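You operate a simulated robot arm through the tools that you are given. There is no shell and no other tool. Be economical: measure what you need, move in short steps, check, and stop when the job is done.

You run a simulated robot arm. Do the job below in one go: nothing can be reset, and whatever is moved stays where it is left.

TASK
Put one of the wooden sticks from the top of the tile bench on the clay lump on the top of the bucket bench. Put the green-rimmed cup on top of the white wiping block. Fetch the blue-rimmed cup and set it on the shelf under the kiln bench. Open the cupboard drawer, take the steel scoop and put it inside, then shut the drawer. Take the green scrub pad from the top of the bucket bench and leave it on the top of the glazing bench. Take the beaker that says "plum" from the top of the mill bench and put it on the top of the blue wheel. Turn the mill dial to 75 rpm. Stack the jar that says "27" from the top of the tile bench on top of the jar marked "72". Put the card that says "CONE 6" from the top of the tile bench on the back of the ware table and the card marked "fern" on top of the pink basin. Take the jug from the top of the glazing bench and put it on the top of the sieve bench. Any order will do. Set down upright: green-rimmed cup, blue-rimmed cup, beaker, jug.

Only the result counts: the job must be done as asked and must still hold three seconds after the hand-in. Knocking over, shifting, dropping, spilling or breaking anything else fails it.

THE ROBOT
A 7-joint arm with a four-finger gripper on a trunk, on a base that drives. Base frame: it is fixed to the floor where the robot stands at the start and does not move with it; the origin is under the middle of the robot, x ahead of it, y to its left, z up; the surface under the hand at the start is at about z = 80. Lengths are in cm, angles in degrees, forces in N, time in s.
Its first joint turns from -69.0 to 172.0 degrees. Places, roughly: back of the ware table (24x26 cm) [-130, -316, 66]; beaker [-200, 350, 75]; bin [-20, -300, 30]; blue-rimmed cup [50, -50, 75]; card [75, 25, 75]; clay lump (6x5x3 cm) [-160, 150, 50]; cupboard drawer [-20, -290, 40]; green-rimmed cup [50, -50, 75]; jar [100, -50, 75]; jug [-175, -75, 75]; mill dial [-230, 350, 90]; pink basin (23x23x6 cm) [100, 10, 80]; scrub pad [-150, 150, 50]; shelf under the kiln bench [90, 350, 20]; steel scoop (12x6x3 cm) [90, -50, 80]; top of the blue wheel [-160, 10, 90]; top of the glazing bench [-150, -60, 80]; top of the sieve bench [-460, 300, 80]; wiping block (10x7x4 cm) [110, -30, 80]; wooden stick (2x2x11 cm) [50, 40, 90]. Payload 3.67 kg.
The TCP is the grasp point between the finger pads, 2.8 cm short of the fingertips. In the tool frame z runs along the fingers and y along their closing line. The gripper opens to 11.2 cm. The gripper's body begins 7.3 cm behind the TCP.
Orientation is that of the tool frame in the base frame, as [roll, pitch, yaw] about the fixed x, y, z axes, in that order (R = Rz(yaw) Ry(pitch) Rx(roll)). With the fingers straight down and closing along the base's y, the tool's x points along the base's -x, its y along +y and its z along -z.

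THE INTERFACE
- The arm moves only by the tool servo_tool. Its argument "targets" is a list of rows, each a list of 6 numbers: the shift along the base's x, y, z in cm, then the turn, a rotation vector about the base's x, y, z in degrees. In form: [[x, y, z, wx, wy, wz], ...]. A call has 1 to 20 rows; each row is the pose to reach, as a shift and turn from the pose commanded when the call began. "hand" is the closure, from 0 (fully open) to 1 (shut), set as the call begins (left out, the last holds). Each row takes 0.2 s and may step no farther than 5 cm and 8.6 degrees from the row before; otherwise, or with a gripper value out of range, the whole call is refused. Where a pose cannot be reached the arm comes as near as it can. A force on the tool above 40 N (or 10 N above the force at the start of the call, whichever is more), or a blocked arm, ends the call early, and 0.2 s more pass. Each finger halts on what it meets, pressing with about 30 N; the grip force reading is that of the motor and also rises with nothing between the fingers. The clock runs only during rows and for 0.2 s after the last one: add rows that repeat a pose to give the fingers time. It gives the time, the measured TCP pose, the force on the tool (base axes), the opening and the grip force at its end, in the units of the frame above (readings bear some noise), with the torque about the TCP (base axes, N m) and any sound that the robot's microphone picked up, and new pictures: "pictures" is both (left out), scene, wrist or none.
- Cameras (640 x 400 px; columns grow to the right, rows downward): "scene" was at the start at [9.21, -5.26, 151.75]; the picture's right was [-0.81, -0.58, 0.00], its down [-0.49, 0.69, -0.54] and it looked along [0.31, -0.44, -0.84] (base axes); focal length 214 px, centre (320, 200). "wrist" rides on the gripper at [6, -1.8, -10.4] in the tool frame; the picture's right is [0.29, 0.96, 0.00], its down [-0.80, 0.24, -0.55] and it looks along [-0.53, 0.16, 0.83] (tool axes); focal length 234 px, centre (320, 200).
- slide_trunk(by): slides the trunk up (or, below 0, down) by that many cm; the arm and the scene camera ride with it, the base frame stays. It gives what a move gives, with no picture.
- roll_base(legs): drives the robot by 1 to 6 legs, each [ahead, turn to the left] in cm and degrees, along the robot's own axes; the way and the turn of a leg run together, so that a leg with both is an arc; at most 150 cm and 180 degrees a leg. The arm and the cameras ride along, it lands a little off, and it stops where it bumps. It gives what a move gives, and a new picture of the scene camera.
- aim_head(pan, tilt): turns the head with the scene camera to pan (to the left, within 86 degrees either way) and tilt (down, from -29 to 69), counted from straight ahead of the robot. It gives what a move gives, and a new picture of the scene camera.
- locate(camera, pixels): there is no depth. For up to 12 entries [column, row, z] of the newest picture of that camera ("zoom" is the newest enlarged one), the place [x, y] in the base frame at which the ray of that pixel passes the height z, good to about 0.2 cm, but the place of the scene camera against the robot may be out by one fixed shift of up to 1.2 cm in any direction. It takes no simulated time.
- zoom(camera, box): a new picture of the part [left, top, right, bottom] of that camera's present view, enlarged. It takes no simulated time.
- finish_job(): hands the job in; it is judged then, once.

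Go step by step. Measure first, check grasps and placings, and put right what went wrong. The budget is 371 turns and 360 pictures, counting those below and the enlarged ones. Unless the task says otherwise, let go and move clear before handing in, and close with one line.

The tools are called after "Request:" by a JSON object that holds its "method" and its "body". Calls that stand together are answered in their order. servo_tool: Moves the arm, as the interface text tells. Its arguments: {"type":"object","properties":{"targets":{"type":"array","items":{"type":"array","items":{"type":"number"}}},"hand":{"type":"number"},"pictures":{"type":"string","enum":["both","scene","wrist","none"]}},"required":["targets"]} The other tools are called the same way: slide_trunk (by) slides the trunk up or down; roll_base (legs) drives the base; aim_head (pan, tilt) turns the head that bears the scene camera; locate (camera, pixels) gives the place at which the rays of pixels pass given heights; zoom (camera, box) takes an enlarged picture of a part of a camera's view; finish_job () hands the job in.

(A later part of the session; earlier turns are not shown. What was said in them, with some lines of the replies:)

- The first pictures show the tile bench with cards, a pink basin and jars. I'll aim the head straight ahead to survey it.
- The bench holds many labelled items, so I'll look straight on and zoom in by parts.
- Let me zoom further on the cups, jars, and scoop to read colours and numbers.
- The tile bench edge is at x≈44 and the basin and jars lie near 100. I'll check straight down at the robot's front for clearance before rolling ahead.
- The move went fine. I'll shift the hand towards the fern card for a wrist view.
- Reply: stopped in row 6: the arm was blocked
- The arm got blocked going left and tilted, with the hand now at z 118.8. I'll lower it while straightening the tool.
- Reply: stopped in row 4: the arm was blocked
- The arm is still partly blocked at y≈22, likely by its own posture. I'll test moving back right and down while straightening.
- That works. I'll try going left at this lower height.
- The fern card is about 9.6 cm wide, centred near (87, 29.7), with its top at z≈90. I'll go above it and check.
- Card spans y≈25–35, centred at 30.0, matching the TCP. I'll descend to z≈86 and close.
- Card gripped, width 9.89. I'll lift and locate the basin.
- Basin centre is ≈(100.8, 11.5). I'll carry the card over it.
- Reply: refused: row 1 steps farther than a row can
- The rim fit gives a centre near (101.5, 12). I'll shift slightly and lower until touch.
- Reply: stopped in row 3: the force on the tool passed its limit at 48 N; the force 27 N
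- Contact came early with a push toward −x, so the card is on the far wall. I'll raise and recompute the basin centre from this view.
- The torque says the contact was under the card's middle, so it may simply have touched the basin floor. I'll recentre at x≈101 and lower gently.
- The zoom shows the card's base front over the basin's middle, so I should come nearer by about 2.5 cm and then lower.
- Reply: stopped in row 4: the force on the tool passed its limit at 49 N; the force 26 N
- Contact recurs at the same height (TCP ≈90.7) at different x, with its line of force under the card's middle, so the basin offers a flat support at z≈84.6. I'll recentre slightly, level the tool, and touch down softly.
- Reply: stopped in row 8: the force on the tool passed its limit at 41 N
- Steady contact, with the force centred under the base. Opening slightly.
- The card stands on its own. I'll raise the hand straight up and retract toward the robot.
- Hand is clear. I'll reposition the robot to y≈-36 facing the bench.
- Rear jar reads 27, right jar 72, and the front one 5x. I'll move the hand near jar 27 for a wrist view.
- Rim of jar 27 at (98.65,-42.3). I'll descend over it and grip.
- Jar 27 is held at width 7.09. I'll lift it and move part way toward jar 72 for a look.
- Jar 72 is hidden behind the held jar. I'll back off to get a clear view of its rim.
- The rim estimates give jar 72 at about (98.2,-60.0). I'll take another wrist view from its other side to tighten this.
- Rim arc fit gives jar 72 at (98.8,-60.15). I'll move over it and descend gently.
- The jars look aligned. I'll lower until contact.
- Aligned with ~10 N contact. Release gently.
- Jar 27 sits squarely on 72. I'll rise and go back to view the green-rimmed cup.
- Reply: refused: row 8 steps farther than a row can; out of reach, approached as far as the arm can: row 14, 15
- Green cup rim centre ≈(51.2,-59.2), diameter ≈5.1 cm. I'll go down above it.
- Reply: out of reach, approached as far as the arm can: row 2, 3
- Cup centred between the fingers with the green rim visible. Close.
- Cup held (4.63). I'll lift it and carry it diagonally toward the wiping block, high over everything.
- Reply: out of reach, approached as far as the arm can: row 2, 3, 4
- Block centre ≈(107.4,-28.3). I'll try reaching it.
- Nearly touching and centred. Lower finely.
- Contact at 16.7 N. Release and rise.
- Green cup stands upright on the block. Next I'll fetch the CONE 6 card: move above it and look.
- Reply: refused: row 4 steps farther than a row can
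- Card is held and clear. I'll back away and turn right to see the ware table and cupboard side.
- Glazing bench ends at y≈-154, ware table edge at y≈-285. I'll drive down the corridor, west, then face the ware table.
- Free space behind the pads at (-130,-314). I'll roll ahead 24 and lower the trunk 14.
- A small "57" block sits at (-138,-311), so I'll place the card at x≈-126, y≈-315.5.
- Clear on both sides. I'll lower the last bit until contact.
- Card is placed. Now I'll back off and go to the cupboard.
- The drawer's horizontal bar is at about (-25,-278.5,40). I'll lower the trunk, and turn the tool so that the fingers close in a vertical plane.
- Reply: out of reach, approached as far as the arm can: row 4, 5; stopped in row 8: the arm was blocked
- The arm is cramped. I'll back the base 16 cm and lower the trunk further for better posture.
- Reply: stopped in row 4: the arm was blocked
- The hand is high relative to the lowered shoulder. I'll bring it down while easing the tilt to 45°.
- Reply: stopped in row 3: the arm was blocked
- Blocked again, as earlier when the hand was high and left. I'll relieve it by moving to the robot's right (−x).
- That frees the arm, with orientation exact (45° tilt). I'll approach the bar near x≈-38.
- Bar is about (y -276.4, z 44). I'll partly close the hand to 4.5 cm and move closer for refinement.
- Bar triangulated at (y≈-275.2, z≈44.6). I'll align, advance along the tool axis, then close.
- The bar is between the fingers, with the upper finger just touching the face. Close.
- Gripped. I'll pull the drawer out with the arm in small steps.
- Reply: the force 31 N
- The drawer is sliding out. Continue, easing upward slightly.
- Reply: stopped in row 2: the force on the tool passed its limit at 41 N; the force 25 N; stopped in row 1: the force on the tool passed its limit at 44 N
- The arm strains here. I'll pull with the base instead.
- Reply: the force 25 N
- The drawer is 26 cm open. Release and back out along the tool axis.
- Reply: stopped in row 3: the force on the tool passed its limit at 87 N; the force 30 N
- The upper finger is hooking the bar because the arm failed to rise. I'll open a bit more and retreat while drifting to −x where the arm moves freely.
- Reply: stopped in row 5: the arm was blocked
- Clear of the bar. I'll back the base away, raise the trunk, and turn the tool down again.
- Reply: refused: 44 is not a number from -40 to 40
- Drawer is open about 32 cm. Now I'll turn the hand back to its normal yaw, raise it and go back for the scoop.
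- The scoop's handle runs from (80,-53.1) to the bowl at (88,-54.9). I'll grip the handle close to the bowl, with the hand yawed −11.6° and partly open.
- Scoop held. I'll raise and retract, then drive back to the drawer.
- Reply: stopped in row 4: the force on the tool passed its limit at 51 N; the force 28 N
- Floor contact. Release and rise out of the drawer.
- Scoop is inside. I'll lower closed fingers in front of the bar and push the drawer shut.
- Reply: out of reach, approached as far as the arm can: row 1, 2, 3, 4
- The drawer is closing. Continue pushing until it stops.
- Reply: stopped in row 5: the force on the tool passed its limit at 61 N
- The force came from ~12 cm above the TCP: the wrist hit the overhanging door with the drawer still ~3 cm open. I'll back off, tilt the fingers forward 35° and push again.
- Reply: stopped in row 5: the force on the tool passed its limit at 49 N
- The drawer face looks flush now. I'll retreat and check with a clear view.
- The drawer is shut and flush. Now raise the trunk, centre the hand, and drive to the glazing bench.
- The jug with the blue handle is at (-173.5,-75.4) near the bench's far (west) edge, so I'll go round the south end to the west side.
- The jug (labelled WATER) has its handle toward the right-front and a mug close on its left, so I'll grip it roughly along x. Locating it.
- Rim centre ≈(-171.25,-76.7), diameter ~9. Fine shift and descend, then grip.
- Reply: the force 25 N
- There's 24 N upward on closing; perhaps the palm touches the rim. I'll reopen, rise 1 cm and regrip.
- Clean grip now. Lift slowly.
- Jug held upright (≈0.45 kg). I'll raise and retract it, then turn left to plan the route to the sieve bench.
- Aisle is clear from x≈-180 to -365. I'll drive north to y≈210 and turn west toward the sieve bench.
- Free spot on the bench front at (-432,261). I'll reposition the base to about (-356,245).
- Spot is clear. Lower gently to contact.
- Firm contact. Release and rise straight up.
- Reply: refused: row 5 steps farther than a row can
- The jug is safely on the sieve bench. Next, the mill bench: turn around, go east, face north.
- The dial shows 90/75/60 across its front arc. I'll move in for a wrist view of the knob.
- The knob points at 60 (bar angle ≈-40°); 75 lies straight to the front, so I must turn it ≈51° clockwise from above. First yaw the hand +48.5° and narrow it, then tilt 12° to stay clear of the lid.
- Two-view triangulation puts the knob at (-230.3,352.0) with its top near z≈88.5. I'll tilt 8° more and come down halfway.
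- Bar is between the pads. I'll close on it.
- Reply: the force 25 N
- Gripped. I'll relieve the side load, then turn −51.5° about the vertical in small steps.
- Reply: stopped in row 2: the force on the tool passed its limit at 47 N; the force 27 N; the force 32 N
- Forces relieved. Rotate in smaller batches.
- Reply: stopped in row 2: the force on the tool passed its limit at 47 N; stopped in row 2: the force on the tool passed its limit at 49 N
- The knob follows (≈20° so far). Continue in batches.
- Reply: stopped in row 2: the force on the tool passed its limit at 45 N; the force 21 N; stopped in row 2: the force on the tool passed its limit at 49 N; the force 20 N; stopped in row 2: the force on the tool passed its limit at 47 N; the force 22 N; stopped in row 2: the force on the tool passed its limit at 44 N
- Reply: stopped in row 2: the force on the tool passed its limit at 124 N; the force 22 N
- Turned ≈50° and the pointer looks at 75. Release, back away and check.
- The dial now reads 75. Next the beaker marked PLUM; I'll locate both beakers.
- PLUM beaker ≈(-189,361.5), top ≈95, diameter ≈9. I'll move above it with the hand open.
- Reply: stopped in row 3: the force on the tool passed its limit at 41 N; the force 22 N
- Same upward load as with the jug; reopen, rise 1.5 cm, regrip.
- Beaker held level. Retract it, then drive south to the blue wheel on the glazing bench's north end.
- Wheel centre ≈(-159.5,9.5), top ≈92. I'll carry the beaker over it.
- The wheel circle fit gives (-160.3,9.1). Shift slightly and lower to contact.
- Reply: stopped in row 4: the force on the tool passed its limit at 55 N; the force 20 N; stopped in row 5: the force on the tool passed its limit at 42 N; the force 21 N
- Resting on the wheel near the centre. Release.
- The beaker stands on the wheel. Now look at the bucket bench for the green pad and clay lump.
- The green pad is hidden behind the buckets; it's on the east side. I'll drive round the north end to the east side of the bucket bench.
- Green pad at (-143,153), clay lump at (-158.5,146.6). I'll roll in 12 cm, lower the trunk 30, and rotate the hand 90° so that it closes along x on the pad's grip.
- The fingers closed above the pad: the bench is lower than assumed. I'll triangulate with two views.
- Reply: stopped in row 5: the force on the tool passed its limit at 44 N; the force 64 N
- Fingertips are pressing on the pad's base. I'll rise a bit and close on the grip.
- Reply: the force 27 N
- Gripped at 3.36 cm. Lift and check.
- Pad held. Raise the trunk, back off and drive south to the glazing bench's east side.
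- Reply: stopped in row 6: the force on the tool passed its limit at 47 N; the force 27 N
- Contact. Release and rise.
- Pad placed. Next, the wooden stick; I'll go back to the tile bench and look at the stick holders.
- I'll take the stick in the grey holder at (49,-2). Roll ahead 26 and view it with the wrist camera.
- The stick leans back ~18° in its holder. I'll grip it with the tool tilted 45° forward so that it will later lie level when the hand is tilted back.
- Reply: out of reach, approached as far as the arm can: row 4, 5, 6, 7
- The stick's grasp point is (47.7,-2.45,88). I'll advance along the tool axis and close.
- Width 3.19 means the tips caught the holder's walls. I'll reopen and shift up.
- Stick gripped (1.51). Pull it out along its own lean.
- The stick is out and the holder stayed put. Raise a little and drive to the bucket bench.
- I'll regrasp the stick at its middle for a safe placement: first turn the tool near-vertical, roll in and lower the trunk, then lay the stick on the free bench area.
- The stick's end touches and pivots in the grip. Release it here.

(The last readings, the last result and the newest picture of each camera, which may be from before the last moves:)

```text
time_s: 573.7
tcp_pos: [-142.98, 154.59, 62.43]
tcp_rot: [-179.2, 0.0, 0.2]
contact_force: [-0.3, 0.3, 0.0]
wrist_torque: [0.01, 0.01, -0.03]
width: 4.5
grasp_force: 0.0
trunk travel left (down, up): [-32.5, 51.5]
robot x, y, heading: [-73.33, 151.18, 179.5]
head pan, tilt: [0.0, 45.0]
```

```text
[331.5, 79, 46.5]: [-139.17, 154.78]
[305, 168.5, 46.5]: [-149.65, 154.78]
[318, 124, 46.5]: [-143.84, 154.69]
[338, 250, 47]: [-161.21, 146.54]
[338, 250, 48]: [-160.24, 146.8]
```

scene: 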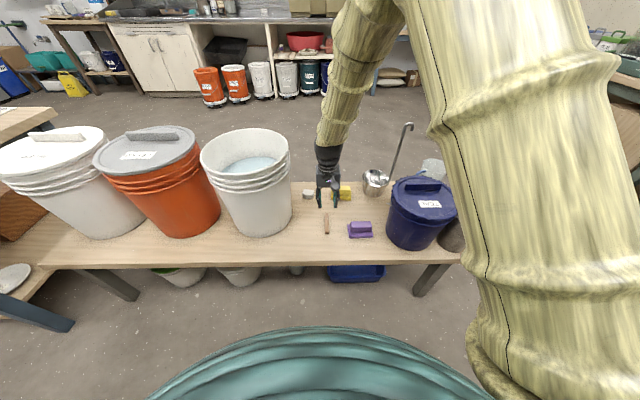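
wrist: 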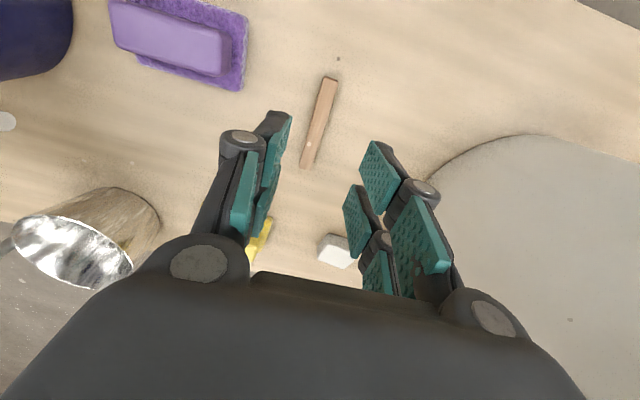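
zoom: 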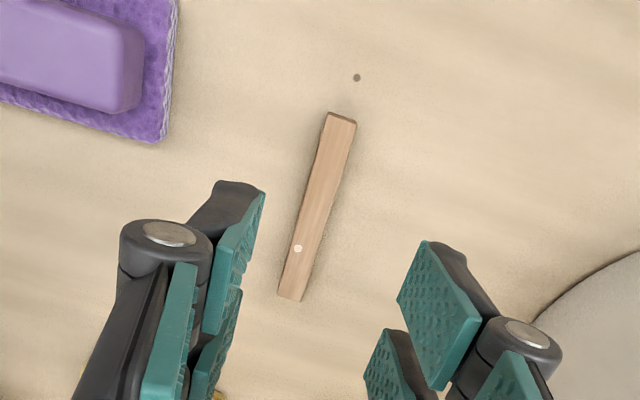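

The stick lies flat with its middle at (-144.4,154.8). I'll regrip it there with shallow fingers.

Request:
{"method": "servo_tool", "body": {"targets": [[-0.7, 0.1, -4, 0, 0, 0], [-1.4, 0.15, -8, 0, 0, 0], [-1.4, 0.15, -11, 0, 0, 0], [-1.4, 0.15, -13, 0, 0, 0], [-1.4, 0.15, -14, 0, 0, 0], [-1.4, 0.15, -14, 0, 0, 0]], "pictures": "wrist"}}

```text
time_s: 575.1
tcp_pos: [-144.37, 154.77, 48.28]
tcp_rot: [-179.3, 0.0, 0.1]
contact_force: [-0.5, -0.5, 0.6]
wrist_torque: [-0.01, 0.0, 0.01]
width: 4.46
grasp_force: 0.0
trunk travel left (down, up): [-32.5, 51.5]
robot x, y, heading: [-73.22, 151.05, 179.5]
head pan, tilt: [0.0, 45.0]
```

wrist: 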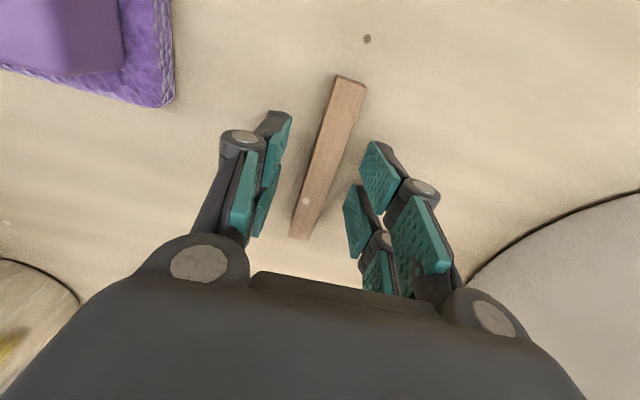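

Request:
{"method": "servo_tool", "body": {"targets": [[0, 0, 0, 0, 0, 0], [0, 0, 0, 0, 0, 0], [0, 0, 0, 0, 0, 0]], "hand": 1, "pictures": "none"}}

Request:
{"method": "servo_tool", "body": {"targets": [[0, 0, 2, 0, 0, 0], [0, 0, 5, 0, 0, 0], [0, 0, 9, 0, 0, 0], [-1, -1, 12, 0, 0, 0], [-1, -1, 12, 0, 0, 0]], "pictures": "both"}}

```text
time_s: 575.9
tcp_pos: [-144.31, 154.67, 48.41]
tcp_rot: [-179.3, 0.0, 0.0]
contact_force: [-0.1, 0.5, 0.0]
wrist_torque: [0.0, 0.01, -0.02]
width: 1.5
grasp_force: 30.1
trunk travel left (down, up): [-32.5, 51.5]
robot x, y, heading: [-73.3, 150.73, 179.2]
head pan, tilt: [0.0, 45.0]
```

```text
time_s: 577.1
tcp_pos: [-145.29, 153.65, 60.57]
tcp_rot: [-179.2, -0.1, 0.0]
contact_force: [0.5, -0.5, -0.1]
wrist_torque: [-0.03, 0.0, 0.01]
width: 1.51
grasp_force: 29.9
trunk travel left (down, up): [-32.5, 51.5]
robot x, y, heading: [-73.25, 151.28, 178.9]
head pan, tilt: [0.0, 45.0]
```

scene: 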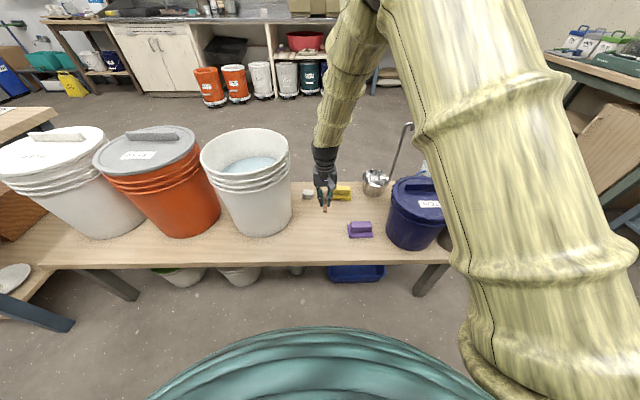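
wrist: 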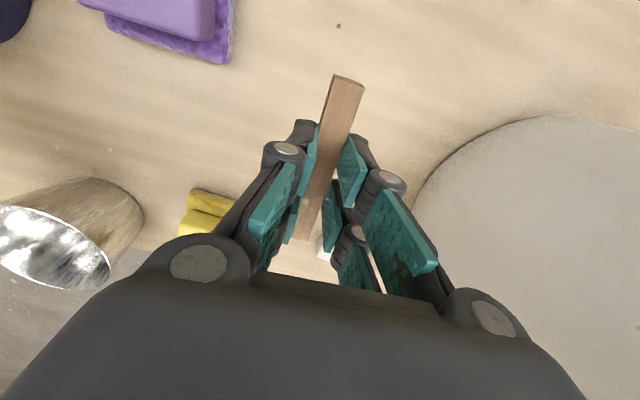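

Request:
{"method": "zoom", "body": {"camera": "scene", "box": [285, 170, 365, 220]}}

Request:
{"method": "locate", "body": {"camera": "zoom", "pixels": [[180, 190, 47], [180, 190, 45], [320, 240, 46], [440, 195, 48]]}}

```text
8.00 times, centred on (325, 195) of scene
```

zoom: 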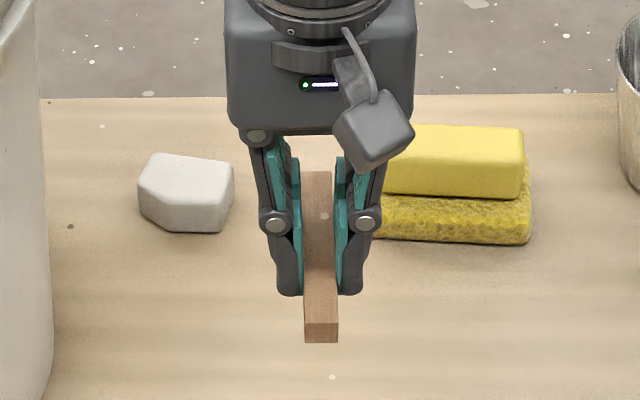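

```text
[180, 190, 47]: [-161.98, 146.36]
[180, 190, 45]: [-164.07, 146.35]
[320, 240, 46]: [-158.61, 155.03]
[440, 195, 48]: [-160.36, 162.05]
```

Request:
{"method": "servo_tool", "body": {"targets": [[-4, -1.5, 0, 0, 0, 0], [-8, -3, 0, 0, 0, 0], [-12, -4.6, 0, 0, 0, 0], [-15, -5.8, 0, 0, 0, 0], [-17, -6.9, 0, 0, 0, 0], [-17, -6.9, -3, 0, 0, 0], [-17, -6.9, -5, 0, 0, 0], [-17, -6.9, -5, 0, 0, 0]], "pictures": "both"}}

Request:
{"method": "zoom", "body": {"camera": "scene", "box": [275, 160, 355, 210]}}

Request:
{"method": "zoom", "body": {"camera": "wrist", "box": [240, 50, 420, 280]}}

```text
time_s: 578.9
tcp_pos: [-162.19, 146.91, 55.22]
tcp_rot: [-179.2, 0.0, 0.1]
contact_force: [0.6, 0.0, -0.1]
wrist_torque: [-0.02, 0.01, 0.0]
width: 1.51
grasp_force: 30.1
trunk travel left (down, up): [-32.5, 51.5]
robot x, y, heading: [-73.58, 151.15, 179.2]
head pan, tilt: [0.0, 45.0]
```

scene: 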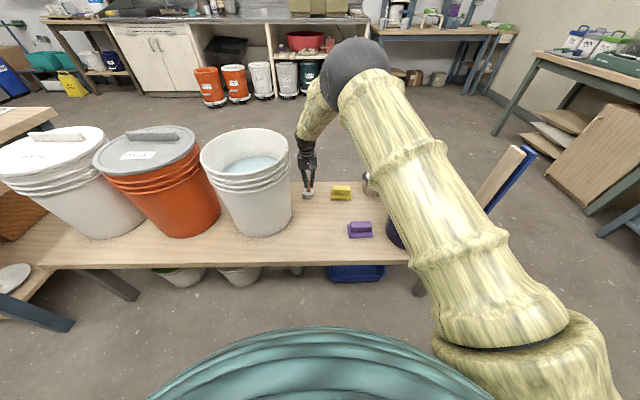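
wrist: 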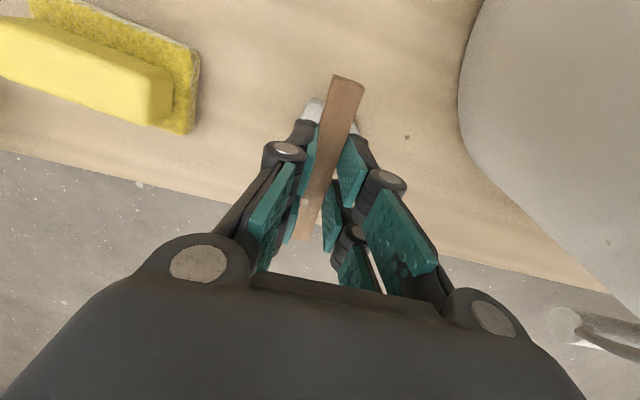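

```text
8.00 times, centred on (315, 185) of scene
```

zoom: 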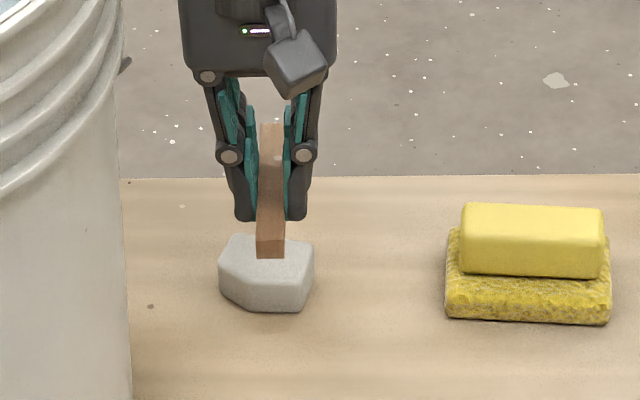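

```text
1.74 times, centred on (330, 165) of wrist
```

zoom: 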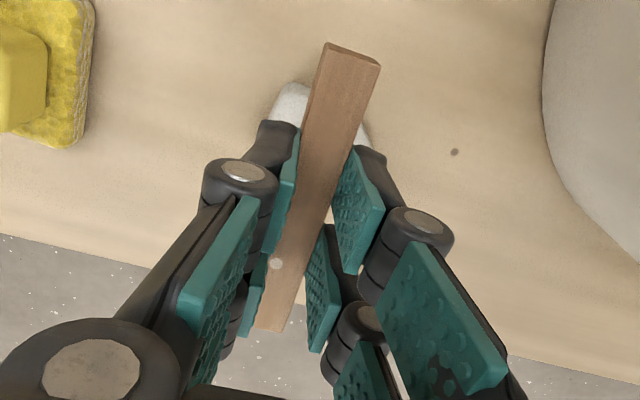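

Alignment projects onto the lump's centre. Lower gently.

Request:
{"method": "servo_tool", "body": {"targets": [[0, 0, -1.5, 0, 0, 0], [0, 0, -2.5, 0, 0, 0], [0, 0, -3.2, 0, 0, 0], [0, 0, -3.8, 0, 0, 0], [0, 0, -4.3, 0, 0, 0], [0, 0, -4.8, 0, 0, 0], [0, 0, -5.2, 0, 0, 0]], "pictures": "none"}}

```text
time_s: 580.5
tcp_pos: [-162.43, 146.87, 50.41]
tcp_rot: [-179.2, 0.2, 0.1]
contact_force: [-4.2, 0.8, 22.8]
wrist_torque: [-0.03, 0.15, 0.0]
width: 1.52
grasp_force: 29.8
trunk travel left (down, up): [-32.5, 51.5]
robot x, y, heading: [-73.42, 151.04, 179.5]
head pan, tilt: [0.0, 45.0]
```

Contact directly below the middle. Ease off and release.

Request:
{"method": "servo_tool", "body": {"targets": [[0.1, 0, 0.2, 0, 0, 0], [0.1, 0, 0.2, 0, 0, 0]], "pictures": "none"}}

Request:
{"method": "servo_tool", "body": {"targets": [[0, 0, 0, 0, 0, 0], [0, 0, 0, 0, 0, 0], [0, 0, 0, 0, 0, 0]], "hand": 0.75, "pictures": "none"}}

Request:
{"method": "servo_tool", "body": {"targets": [[0, 0, 2, 0, 0, 0], [0, 0, 5, 0, 0, 0], [0, 0, 9, 0, 0, 0], [2, 0, 13, 0, 0, 0], [5, 1, 16, 0, 0, 0], [9, 2, 18, 0, 0, 0]], "pictures": "both"}}

Request:
{"method": "zoom", "body": {"camera": "scene", "box": [275, 160, 355, 210]}}

```text
time_s: 581.1
tcp_pos: [-162.3, 146.77, 50.57]
tcp_rot: [-179.2, 0.1, 0.2]
contact_force: [-5.9, 0.8, 17.0]
wrist_torque: [-0.02, 0.36, 0.02]
width: 1.5
grasp_force: 30.3
trunk travel left (down, up): [-32.5, 51.5]
robot x, y, heading: [-73.22, 151.14, 179.4]
head pan, tilt: [0.0, 45.0]
```

```text
time_s: 581.9
tcp_pos: [-162.2, 146.79, 50.39]
tcp_rot: [-179.2, -0.1, 0.1]
contact_force: [1.4, 0.4, 10.3]
wrist_torque: [0.07, -0.06, -0.02]
width: 2.82
grasp_force: 0.0
trunk travel left (down, up): [-32.5, 51.5]
robot x, y, heading: [-73.03, 151.42, 179.3]
head pan, tilt: [0.0, 45.0]
```

```text
time_s: 583.3
tcp_pos: [-153.22, 148.89, 68.48]
tcp_rot: [-179.2, -0.1, 0.1]
contact_force: [-0.1, -0.3, -0.4]
wrist_torque: [-0.02, 0.03, -0.01]
width: 2.79
grasp_force: 0.1
trunk travel left (down, up): [-32.5, 51.5]
robot x, y, heading: [-73.03, 151.2, 179.4]
head pan, tilt: [0.0, 45.0]
```

scene: 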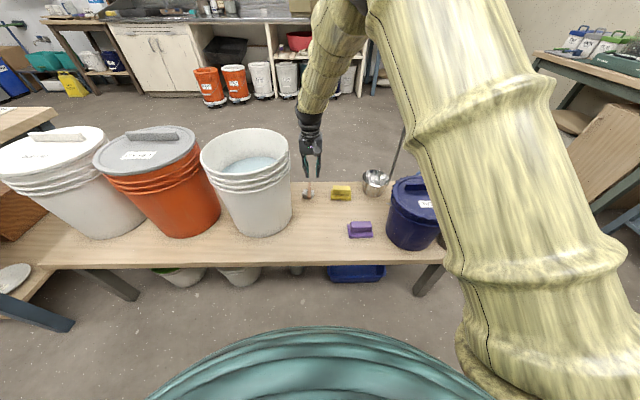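
wrist: 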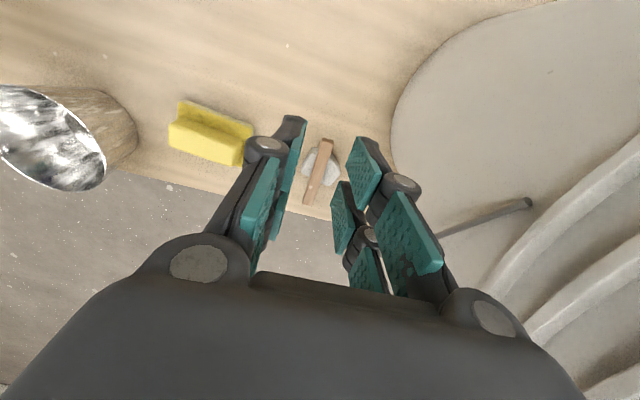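

```text
8.00 times, centred on (315, 185) of scene
```

zoom: 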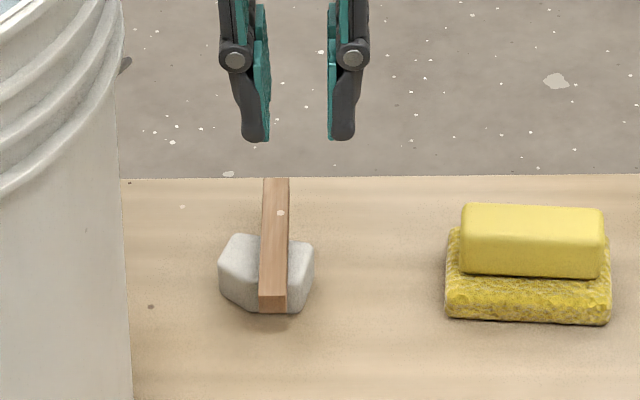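

The stick rests across the clay lump. Last job: the blue-rimmed cup. Raise the trunk and drive back to the tile bench.

Request:
{"method": "slide_trunk", "body": {"by": 35}}

Request:
{"method": "servo_tool", "body": {"targets": [[3, 1, 1, 0, 0, 0], [7, 2, 2, 0, 0, 0], [11, 3, 4, 0, 0, 0], [15, 4, 6, 0, 0, 0], [19, 5, 7, 0, 0, 0]], "hand": 0, "pictures": "none"}}

Request:
{"method": "roll_base", "body": {"legs": [[-25, 0], [0, 90], [150, 0], [47, 0], [0, 90]]}}

Request:
{"method": "aim_head", "body": {"pan": -10, "tilt": 50}}

```text
time_s: 586.7
tcp_pos: [-153.4, 148.88, 103.52]
tcp_rot: [-179.2, 0.0, 0.1]
contact_force: [0.1, 1.4, 0.0]
wrist_torque: [0.0, -0.01, 0.01]
width: 2.81
grasp_force: 0.1
trunk travel left (down, up): [-67.5, 16.5]
robot x, y, heading: [-73.29, 151.04, 179.2]
head pan, tilt: [0.0, 45.0]
```

```text
time_s: 587.9
tcp_pos: [-134.17, 153.84, 110.56]
tcp_rot: [-179.2, 0.1, 0.0]
contact_force: [0.4, 0.4, 0.5]
wrist_torque: [-0.02, 0.0, -0.02]
width: 11.17
grasp_force: 0.0
trunk travel left (down, up): [-67.5, 16.5]
robot x, y, heading: [-73.41, 150.84, 179.2]
head pan, tilt: [0.0, 45.0]
```

```text
time_s: 606.8
tcp_pos: [6.59, -49.87, 110.6]
tcp_rot: [-179.2, 0.0, 178.8]
contact_force: [-0.4, 0.1, -0.6]
wrist_torque: [0.0, -0.02, -0.01]
width: 11.19
grasp_force: 0.1
trunk travel left (down, up): [-67.5, 16.5]
robot x, y, heading: [-54.58, -46.17, -1.9]
head pan, tilt: [0.0, 45.0]
```

scene: 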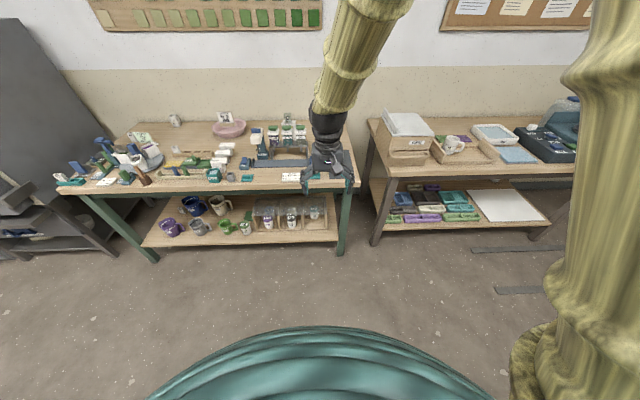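

```text
time_s: 607.5
tcp_pos: [6.63, -49.8, 110.57]
tcp_rot: [-179.2, 0.0, 178.8]
contact_force: [-0.1, -0.5, 0.0]
wrist_torque: [0.01, -0.02, 0.02]
width: 11.2
grasp_force: 0.0
trunk travel left (down, up): [-67.5, 16.5]
robot x, y, heading: [-54.33, -45.74, -1.7]
head pan, tilt: [-10.0, 50.0]
```

scene: 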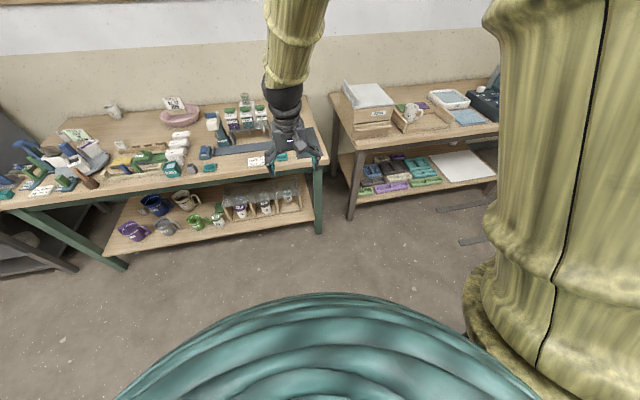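

Request:
{"method": "roll_base", "body": {"legs": [[36, 1.8]]}}

Request:
{"method": "servo_tool", "body": {"targets": [[0, -1.5, -1, 0, -8, 0], [0, -3, -2, 0, -16, 0], [0, -4.5, -3, 0, -24, 0], [0.5, -6, -4, 0, -32, 0], [1, -7, -5, 0, -40, 0], [2, -8, -6, 0, -45, 0], [3, -8.5, -7, 0, -45, 0], [4, -8.5, -8, 0, -45, 0], [4, -8.5, -8, 0, -45, 0]], "pictures": "both"}}

```text
time_s: 609.8
tcp_pos: [43.12, -48.93, 110.42]
tcp_rot: [-179.2, 0.0, -179.6]
contact_force: [0.7, 0.2, 0.0]
wrist_torque: [0.02, 0.05, -0.05]
width: 11.19
grasp_force: 0.0
trunk travel left (down, up): [-67.5, 16.5]
robot x, y, heading: [-18.13, -46.4, -0.5]
head pan, tilt: [-10.0, 50.0]
```

scene: 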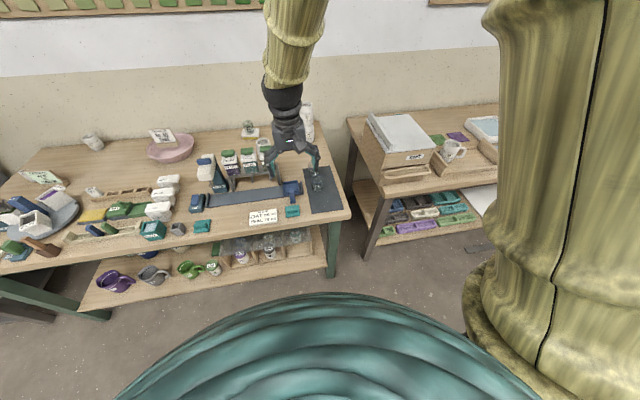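

```text
time_s: 611.8
tcp_pos: [47.32, -57.7, 104.08]
tcp_rot: [178.3, 46.2, 177.6]
contact_force: [-0.3, 0.3, 0.1]
wrist_torque: [-0.01, -0.02, 0.06]
width: 11.16
grasp_force: 0.0
trunk travel left (down, up): [-67.5, 16.5]
robot x, y, heading: [-17.96, -46.57, -0.4]
head pan, tilt: [-10.0, 50.0]
```

scene: 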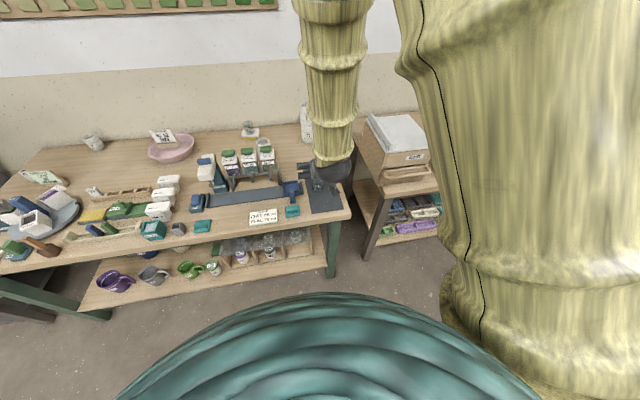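
wrist: 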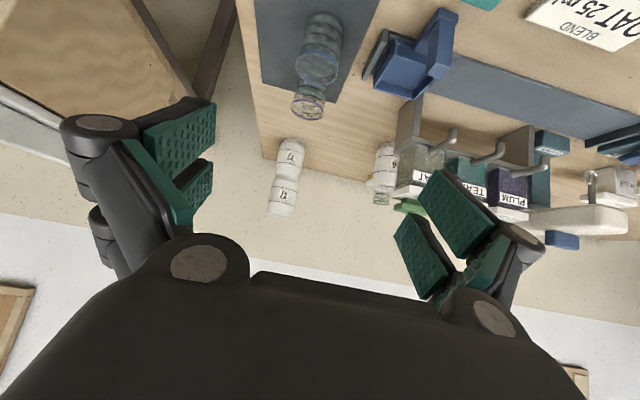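

Request:
{"method": "servo_tool", "body": {"targets": [[0, -0.5, -3, 0, 0, 0.5], [1, -1, -6, 0.5, 0, 1], [2, -1.5, -8, 1, 0.5, 1.5], [2.5, -1.5, -9, 1.2, 1, 2], [2.5, -1.5, -9, 1.2, 1, 2]], "hand": 0.25, "pictures": "both"}}

Request:
{"method": "zoom", "body": {"camera": "wrist", "box": [220, 40, 420, 220]}}

```text
time_s: 613.0
tcp_pos: [49.57, -59.15, 93.48]
tcp_rot: [179.3, 44.1, -178.9]
contact_force: [-1.0, 0.4, 0.4]
wrist_torque: [-0.03, -0.01, -0.01]
width: 8.39
grasp_force: 0.2
trunk travel left (down, up): [-67.5, 16.5]
robot x, y, heading: [-18.18, -46.53, -0.5]
head pan, tilt: [-10.0, 50.0]
```

scene: 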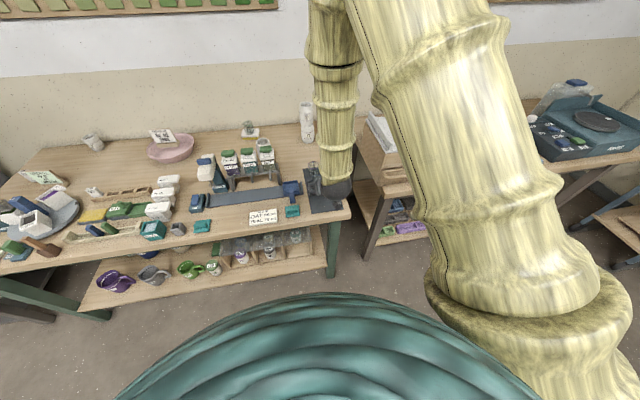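
wrist: 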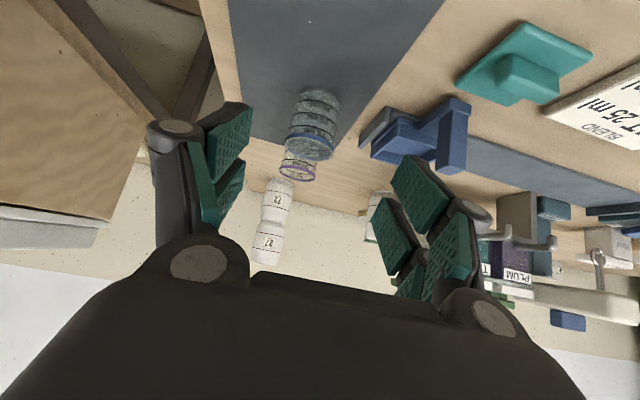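

```text
2.22 times, centred on (320, 130) of wrist
```

zoom: 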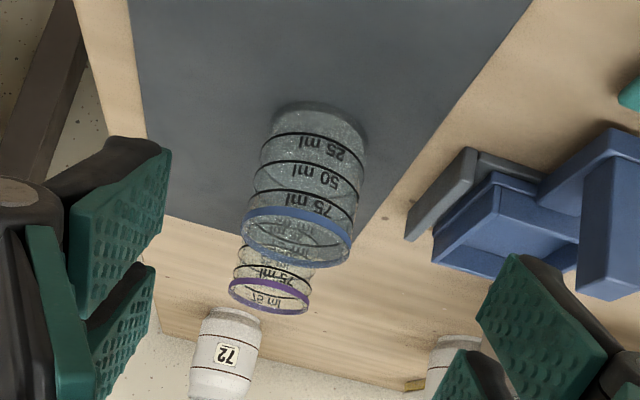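

Request:
{"method": "locate", "body": {"camera": "wrist", "pixels": [[309.6, 145.8, 87.5], [309.6, 145.8, 88], [321, 92, 80.5], [315, 118, 84]]}}

```text
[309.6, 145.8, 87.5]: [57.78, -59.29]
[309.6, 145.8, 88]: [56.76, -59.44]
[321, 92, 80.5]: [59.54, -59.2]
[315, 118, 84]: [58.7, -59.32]
```

Request:
{"method": "servo_tool", "body": {"targets": [[2.6, 0, -2.3, 0, 0, 0], [5.2, 0, -4.6, 0, 0, 0], [7.8, -0.1, -7, 0, 0, 0], [10.4, -0.1, -9.2, 0, 0, 0], [10.4, -0.1, -9.2, 0, 0, 0]], "pictures": "wrist"}}

```text
time_s: 614.2
tcp_pos: [59.95, -59.2, 84.41]
tcp_rot: [179.3, 44.1, -178.8]
contact_force: [0.4, -1.1, -0.7]
wrist_torque: [-0.02, -0.04, 0.01]
width: 8.41
grasp_force: 0.1
trunk travel left (down, up): [-67.5, 16.5]
robot x, y, heading: [-18.45, -46.71, -0.5]
head pan, tilt: [-10.0, 50.0]
```

wrist: 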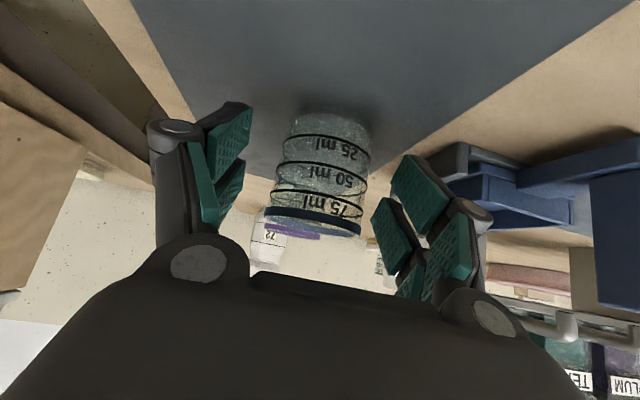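

Request:
{"method": "servo_tool", "body": {"targets": [[0, 0, 0, 0, 0, 0], [0, 0, 0, 0, 0, 0], [0, 0, 0, 0, 0, 0]], "hand": 1, "pictures": "none"}}

Request:
{"method": "servo_tool", "body": {"targets": [[0, 0, 2, 0, 0, 0], [0, 0, 5, 0, 0, 0], [0, 0, 9, 0, 0, 0], [-1, 0, 13, 0, 0, 0], [-3, 0, 17, 0, 0, 0], [-5, 0, 20, 0, 0, 0]], "pictures": "both"}}

```text
time_s: 615.0
tcp_pos: [59.96, -59.17, 84.35]
tcp_rot: [179.4, 44.0, -178.8]
contact_force: [0.5, 0.8, -0.5]
wrist_torque: [-0.03, 0.02, -0.02]
width: 5.07
grasp_force: 29.7
trunk travel left (down, up): [-67.5, 16.5]
robot x, y, heading: [-18.34, -46.54, -0.4]
head pan, tilt: [-10.0, 50.0]
```

```text
time_s: 616.4
tcp_pos: [54.6, -59.1, 104.5]
tcp_rot: [179.3, 44.2, -178.7]
contact_force: [-0.3, -0.1, -0.1]
wrist_torque: [0.02, -0.01, 0.02]
width: 5.08
grasp_force: 30.1
trunk travel left (down, up): [-67.5, 16.5]
robot x, y, heading: [-18.19, -46.76, -0.6]
head pan, tilt: [-10.0, 50.0]
```

scene: 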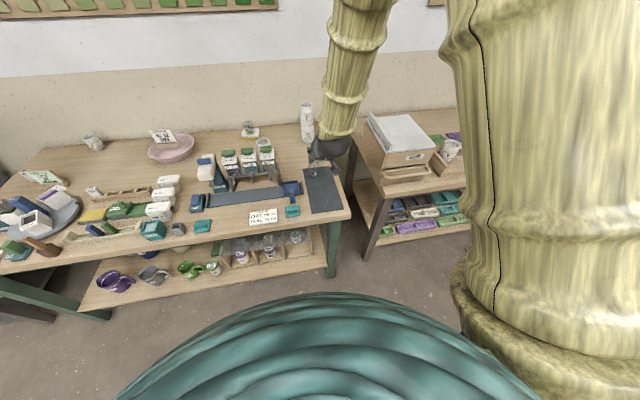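
wrist: 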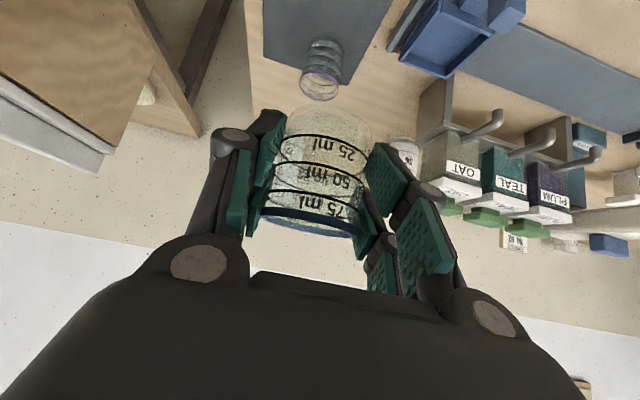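

Cup held. Drive to the kiln bench corner for a look.

Request:
{"method": "roll_base", "body": {"legs": [[-35, 0], [0, 90], [150, 0], [110, 0], [0, -90]]}}

Request:
{"method": "aim_head", "body": {"pan": 30, "tilt": 35}}

Request:
{"method": "aim_head", "body": {"pan": 0, "tilt": 35}}

```text
time_s: 638.6
tcp_pos: [7.79, 208.88, 104.32]
tcp_rot: [179.4, 43.9, -172.0]
contact_force: [0.4, -0.1, -0.4]
wrist_torque: [0.03, 0.03, -0.01]
width: 5.01
grasp_force: 30.7
trunk travel left (down, up): [-67.5, 16.5]
robot x, y, heading: [-66.57, 212.78, 6.7]
head pan, tilt: [-10.0, 50.0]
```

scene: 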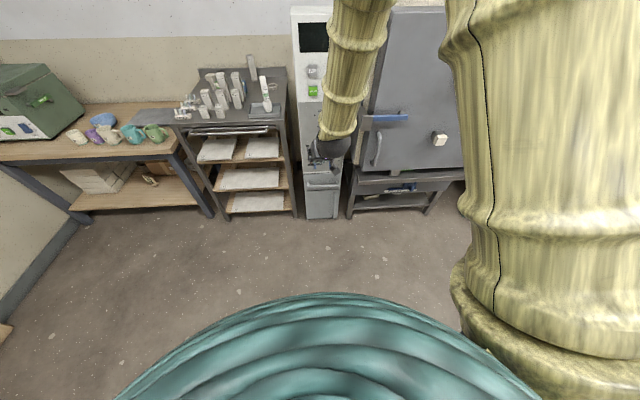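

```text
time_s: 639.6
tcp_pos: [7.79, 208.83, 104.33]
tcp_rot: [179.5, 44.0, -172.0]
contact_force: [0.8, -0.3, -0.4]
wrist_torque: [0.02, 0.01, -0.02]
width: 4.99
grasp_force: 30.5
trunk travel left (down, up): [-67.5, 16.5]
robot x, y, heading: [-66.04, 212.43, 6.4]
head pan, tilt: [30.0, 35.0]
```

scene: 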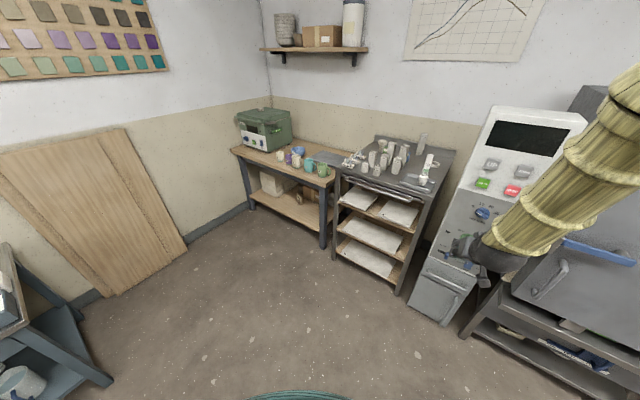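

```text
time_s: 640.6
tcp_pos: [7.74, 208.88, 104.39]
tcp_rot: [179.3, 44.0, -171.9]
contact_force: [-0.5, -0.7, -0.4]
wrist_torque: [-0.01, -0.02, 0.0]
width: 5.03
grasp_force: 29.6
trunk travel left (down, up): [-67.5, 16.5]
robot x, y, heading: [-66.62, 212.62, 6.5]
head pan, tilt: [0.0, 35.0]
```

scene: 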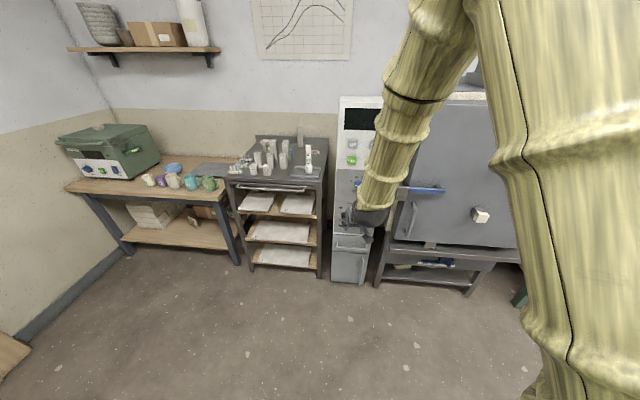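

Request:
{"method": "zoom", "body": {"camera": "scene", "box": [50, 110, 260, 270]}}

Request:
{"method": "locate", "body": {"camera": "scene", "pixels": [[122, 241, 20], [232, 249, 20], [66, 186, 75], [222, 190, 75], [129, 254, 0], [239, 264, 0], [165, 225, 20], [200, 235, 20], [150, 220, 20]]}}

```text
2.50 times, centred on (155, 190) of scene
```

zoom: 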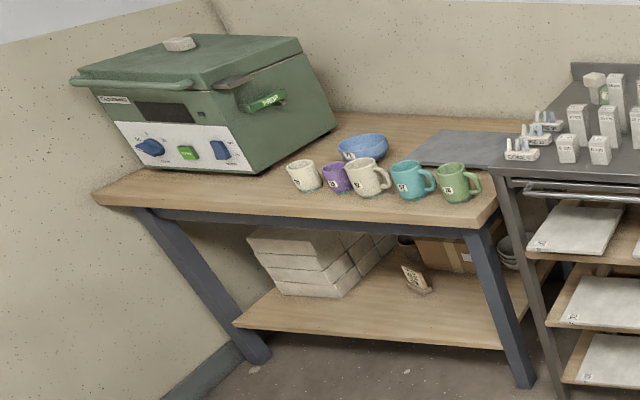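

```text
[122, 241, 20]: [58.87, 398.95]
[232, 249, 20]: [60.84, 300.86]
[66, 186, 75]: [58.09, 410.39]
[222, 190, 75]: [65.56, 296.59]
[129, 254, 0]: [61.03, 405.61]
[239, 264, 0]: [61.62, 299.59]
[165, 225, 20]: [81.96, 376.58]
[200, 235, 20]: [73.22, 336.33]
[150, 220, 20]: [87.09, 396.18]
```

Request:
{"method": "locate", "body": {"camera": "zoom", "pixels": [[345, 298, 20], [270, 290, 20], [415, 290, 20], [405, 280, 20], [380, 315, 20], [430, 320, 20], [480, 335, 20], [400, 300, 20], [470, 270, 20]]}}

```text
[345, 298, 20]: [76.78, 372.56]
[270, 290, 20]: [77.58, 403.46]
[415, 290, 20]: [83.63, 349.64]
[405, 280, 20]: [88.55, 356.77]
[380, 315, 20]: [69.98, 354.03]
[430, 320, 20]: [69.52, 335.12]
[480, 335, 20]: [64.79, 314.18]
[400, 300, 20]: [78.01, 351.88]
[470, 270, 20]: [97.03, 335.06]
```

The shelf's front strip (x 60–80, y 310–345) is free. I'll pull the hand in, then drive to about (-47,330) facing east.

Request:
{"method": "servo_tool", "body": {"targets": [[-3, -0.4, 0.5, 0, 0, 0], [-6, -0.8, 1, 0, 0, 0], [-9, -1, 1.5, 0, 0, 0], [-11, -1.3, 2, 0, 0, 0], [-11, -1.3, 2, 0, 0, 0]], "pictures": "none"}}

Request:
{"method": "roll_base", "body": {"legs": [[0, 74], [112, 0], [0, -80.5]]}}

Request:
{"method": "aim_head", "body": {"pan": 0, "tilt": 40}}

```text
time_s: 641.8
tcp_pos: [-3.39, 207.55, 106.33]
tcp_rot: [179.4, 44.0, -172.0]
contact_force: [0.2, 0.3, -0.1]
wrist_torque: [0.04, -0.03, -0.03]
width: 4.99
grasp_force: 29.9
trunk travel left (down, up): [-67.5, 16.5]
robot x, y, heading: [-66.23, 213.07, 6.4]
head pan, tilt: [0.0, 35.0]
```

```text
time_s: 654.3
tcp_pos: [12.7, 312.39, 106.37]
tcp_rot: [179.4, 44.1, -178.5]
contact_force: [0.3, -1.1, 0.4]
wrist_torque: [0.01, 0.0, -0.03]
width: 4.99
grasp_force: 30.0
trunk travel left (down, up): [-67.5, 16.5]
robot x, y, heading: [-48.78, 324.6, -0.4]
head pan, tilt: [0.0, 35.0]
```

scene: 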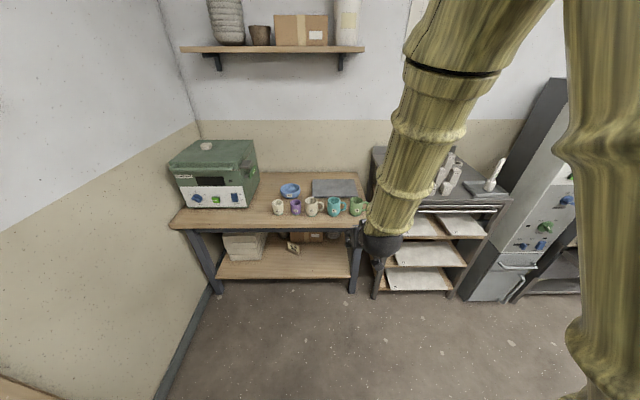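

```text
time_s: 654.9
tcp_pos: [12.87, 312.51, 106.36]
tcp_rot: [179.4, 44.0, -178.6]
contact_force: [0.7, -0.7, 0.0]
wrist_torque: [0.02, 0.01, 0.02]
width: 4.99
grasp_force: 29.5
trunk travel left (down, up): [-67.5, 16.5]
robot x, y, heading: [-48.85, 324.84, -0.3]
head pan, tilt: [0.0, 40.0]
```

Request:
{"method": "slide_trunk", "body": {"by": -40}}

Request:
{"method": "slide_trunk", "body": {"by": -20}}

Request:
{"method": "aim_head", "body": {"pan": 2, "tilt": 33}}

```text
time_s: 658.8
tcp_pos: [12.83, 312.58, 66.37]
tcp_rot: [179.5, 44.0, -178.7]
contact_force: [-0.2, -0.4, 0.0]
wrist_torque: [-0.01, 0.0, -0.03]
width: 4.97
grasp_force: 29.5
trunk travel left (down, up): [-27.5, 56.5]
robot x, y, heading: [-48.65, 324.88, 0.0]
head pan, tilt: [0.0, 40.0]
```

```text
time_s: 660.9
tcp_pos: [12.9, 312.43, 46.37]
tcp_rot: [179.4, 44.0, -178.6]
contact_force: [0.0, -0.2, -1.0]
wrist_torque: [0.01, 0.0, 0.02]
width: 4.99
grasp_force: 30.3
trunk travel left (down, up): [-7.5, 76.5]
robot x, y, heading: [-48.76, 324.78, 0.1]
head pan, tilt: [0.0, 40.0]
```

```text
time_s: 661.6
tcp_pos: [12.76, 312.59, 46.34]
tcp_rot: [179.3, 43.9, -178.5]
contact_force: [-0.3, 0.3, -0.1]
wrist_torque: [0.01, -0.03, 0.01]
width: 5.02
grasp_force: 29.8
trunk travel left (down, up): [-7.5, 76.5]
robot x, y, heading: [-48.71, 324.76, 0.1]
head pan, tilt: [2.0, 33.0]
```

No picture came back, so the picture budget is apparently spent. I'll rely on locate with the last scene picture.

Request:
{"method": "locate", "body": {"camera": "scene", "pixels": [[220, 279, 20], [350, 278, 20], [280, 279, 20], [175, 229, 75], [362, 224, 75], [217, 296, 0], [354, 292, 0], [293, 250, 20], [265, 258, 20], [320, 242, 20]]}}

```text
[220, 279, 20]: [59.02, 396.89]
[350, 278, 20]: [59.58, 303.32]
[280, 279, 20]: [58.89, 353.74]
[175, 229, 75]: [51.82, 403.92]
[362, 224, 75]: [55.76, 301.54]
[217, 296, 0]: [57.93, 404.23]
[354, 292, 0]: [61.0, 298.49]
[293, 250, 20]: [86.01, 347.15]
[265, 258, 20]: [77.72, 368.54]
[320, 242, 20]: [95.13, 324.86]
```

I'll roll ahead 26 so that the arm reaches out with the forearm leaning back, then move in with force readings as guide.

Request:
{"method": "roll_base", "body": {"legs": [[26, 0]]}}

Request:
{"method": "servo_tool", "body": {"targets": [[3, 0.7, -1.5, 0, 0, 0], [6, 1.4, -3, 0, 0, 0], [9, 2.1, -4.5, 0, 0, 0], [12, 2.8, -6, 0, 0, 0], [15, 3.5, -8, 0, 0, 0], [15, 4, -10, 0, 0, 0], [15, 4, -10, 0, 0, 0]], "pictures": "wrist"}}

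```text
time_s: 663.5
tcp_pos: [39.58, 312.94, 46.28]
tcp_rot: [179.3, 44.0, -178.2]
contact_force: [-0.2, -0.2, 0.4]
wrist_torque: [0.0, 0.01, -0.01]
width: 5.0
grasp_force: 30.1
trunk travel left (down, up): [-7.5, 76.5]
robot x, y, heading: [-22.13, 324.68, 0.1]
head pan, tilt: [2.0, 33.0]
```

```text
time_s: 665.1
tcp_pos: [54.75, 317.1, 36.37]
tcp_rot: [179.4, 44.0, -178.2]
contact_force: [-0.1, 0.3, -0.5]
wrist_torque: [0.01, 0.05, 0.03]
width: 4.98
grasp_force: 30.0
trunk travel left (down, up): [-7.5, 76.5]
robot x, y, heading: [-22.05, 324.91, 0.2]
head pan, tilt: [2.0, 33.0]
no pictures are left
```

Request:
{"method": "servo_tool", "body": {"targets": [[2.5, 0, -0.8, 0, 0, 0], [5, 0, -1.6, 0, 0, 0], [7.5, 0, -2.4, 0, 0, 0], [10, 0, -3.2, 0, 0, 0], [11, 0, -4, 0, 0, 0], [11, 0, -4, 0, 0, 0]], "pictures": "none"}}

```text
time_s: 666.5
tcp_pos: [65.5, 316.91, 32.35]
tcp_rot: [179.4, 44.0, -178.2]
contact_force: [0.4, 0.7, -0.3]
wrist_torque: [0.04, -0.02, 0.03]
width: 4.97
grasp_force: 29.7
trunk travel left (down, up): [-7.5, 76.5]
robot x, y, heading: [-22.25, 324.61, 0.3]
head pan, tilt: [2.0, 33.0]
no pictures are left
```

No contact so far. Lower in small steps until the shelf is felt.

Request:
{"method": "servo_tool", "body": {"targets": [[0.3, 0, -1, 0, 0, 0], [0.5, 0, -2, 0, 0, 0], [0.5, 0, -3, 0, 0, 0], [0.5, 0, -4, 0, 0, 0], [0.5, 0, -5, 0, 0, 0], [0.5, 0, -5.6, 0, 0, 0], [0.5, 0, -6.2, 0, 0, 0]], "pictures": "none"}}

```text
time_s: 668.1
tcp_pos: [66.04, 316.82, 26.26]
tcp_rot: [179.3, 44.0, -178.1]
contact_force: [-0.2, -0.3, 0.0]
wrist_torque: [0.02, 0.01, 0.0]
width: 4.99
grasp_force: 30.2
trunk travel left (down, up): [-7.5, 76.5]
robot x, y, heading: [-22.03, 324.78, 0.0]
head pan, tilt: [2.0, 33.0]
no pictures are left
```

Request:
{"method": "servo_tool", "body": {"targets": [[0, 0, -0.5, 0, 0, 0], [0, 0, -1, 0, 0, 0], [0, 0, -1.4, 0, 0, 0], [0, 0, -1.8, 0, 0, 0], [0, 0, -2.2, 0, 0, 0], [0, 0, -2.6, 0, 0, 0], [0, 0, -3, 0, 0, 0]], "pictures": "none"}}

```text
time_s: 668.9
tcp_pos: [66.28, 317.03, 25.68]
tcp_rot: [179.5, 44.6, -178.2]
contact_force: [-6.6, 0.2, 23.7]
wrist_torque: [-0.53, 0.17, -0.19]
width: 5.02
grasp_force: 29.6
trunk travel left (down, up): [-7.5, 76.5]
robot x, y, heading: [-22.38, 324.72, 0.1]
head pan, tilt: [2.0, 33.0]
stopped in row 3: the force on the tool passed its limit at 47 N (the readings are from after the stop); the commanded pose is now the measured one
no pictures are left
```

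Contact at a bottom height of ≈21, consistent with the shelf. Ease off, release, and back out along the tool axis.

Request:
{"method": "servo_tool", "body": {"targets": [[0, 0, -0.1, 0, -0.6, 0], [0, 0, -0.1, 0, -0.6, 0]], "pictures": "none"}}

```text
time_s: 669.4
tcp_pos: [66.5, 317.0, 25.62]
tcp_rot: [179.5, 45.5, -178.3]
contact_force: [-6.4, 0.2, 22.3]
wrist_torque: [-0.34, 0.23, -0.13]
width: 5.02
grasp_force: 30.3
trunk travel left (down, up): [-7.5, 76.5]
robot x, y, heading: [-22.17, 325.06, 0.1]
head pan, tilt: [2.0, 33.0]
stopped in row 2: the force on the tool passed its limit at 40 N (the readings are from after the stop); the commanded pose is now the measured one
no pictures are left
```

Request:
{"method": "servo_tool", "body": {"targets": [[0, 0, 0.5, 0, 0.7, 0], [0, 0, 0.6, 0, 1.4, 0], [0, 0, 0.6, 0, 1.4, 0], [0, 0, 0.3, 0, 1.4, 0], [0, 0, 0.1, 0, 1.4, 0], [0, 0, -0.1, 0, 1.4, 0]], "pictures": "none"}}

```text
time_s: 670.8
tcp_pos: [66.38, 316.93, 25.71]
tcp_rot: [179.5, 44.1, -178.2]
contact_force: [-9.0, 2.1, 28.5]
wrist_torque: [-0.44, 0.03, -0.22]
width: 4.98
grasp_force: 29.8
trunk travel left (down, up): [-7.5, 76.5]
robot x, y, heading: [-22.22, 324.85, 0.2]
head pan, tilt: [2.0, 33.0]
no pictures are left
```

Level and in firm contact. Ease 0.2 and open.

Request:
{"method": "servo_tool", "body": {"targets": [[0, 0, 0.2, 0, 0, 0], [0, 0, 0.2, 0, 0, 0]], "pictures": "none"}}

Request:
{"method": "servo_tool", "body": {"targets": [[0, 0, 0, 0, 0, 0], [0, 0, 0, 0, 0, 0], [0, 0, 0, 0, 0, 0]], "hand": 0.3, "pictures": "none"}}

Request:
{"method": "servo_tool", "body": {"targets": [[-1, 0, 1, 0, 0, 0], [-2.5, 0, 2.5, 0, 0, 0], [-4.5, 0, 4.5, 0, 0, 0], [-7, 0, 7, 0, 0, 0], [-10, 0, 9, 0, 0, 0], [-13, 0, 11, 0, 0, 0], [-17, 0, 12, 0, 0, 0], [-21, 0, 13, 0, 0, 0]], "pictures": "none"}}

```text
time_s: 671.4
tcp_pos: [66.46, 316.98, 25.59]
tcp_rot: [179.4, 44.0, -178.3]
contact_force: [3.2, 2.6, 19.2]
wrist_torque: [-0.23, -0.4, 0.13]
width: 4.98
grasp_force: 30.6
trunk travel left (down, up): [-7.5, 76.5]
robot x, y, heading: [-22.11, 324.38, 0.2]
head pan, tilt: [2.0, 33.0]
no pictures are left
```

```text
time_s: 672.2
tcp_pos: [66.28, 316.83, 25.2]
tcp_rot: [179.4, 43.7, -178.2]
contact_force: [0.5, 0.0, -0.7]
wrist_torque: [0.01, 0.02, 0.04]
width: 7.83
grasp_force: 0.0
trunk travel left (down, up): [-7.5, 76.5]
robot x, y, heading: [-22.09, 324.74, -0.1]
head pan, tilt: [2.0, 33.0]
no pictures are left
```

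```text
time_s: 674.0
tcp_pos: [45.39, 316.7, 38.2]
tcp_rot: [179.3, 43.6, -178.2]
contact_force: [0.5, -0.3, -0.4]
wrist_torque: [-0.02, -0.02, -0.01]
width: 7.84
grasp_force: 0.1
trunk travel left (down, up): [-7.5, 76.5]
robot x, y, heading: [-21.83, 325.03, -0.1]
head pan, tilt: [2.0, 33.0]
no pictures are left
```

The last readings show the hand empty and clear, with no contact on the way out. Every item on the list has been handled, so I'm handing in.

Request:
{"method": "finish_job", "body": {}}

```text
The job is handed in.
```

I did every task on the list and handed the job in. The blue-rimmed cup's final placement I couldn't check by picture: the picture budget ran out just before it, so I set it on the kiln bench shelf by touch alone.
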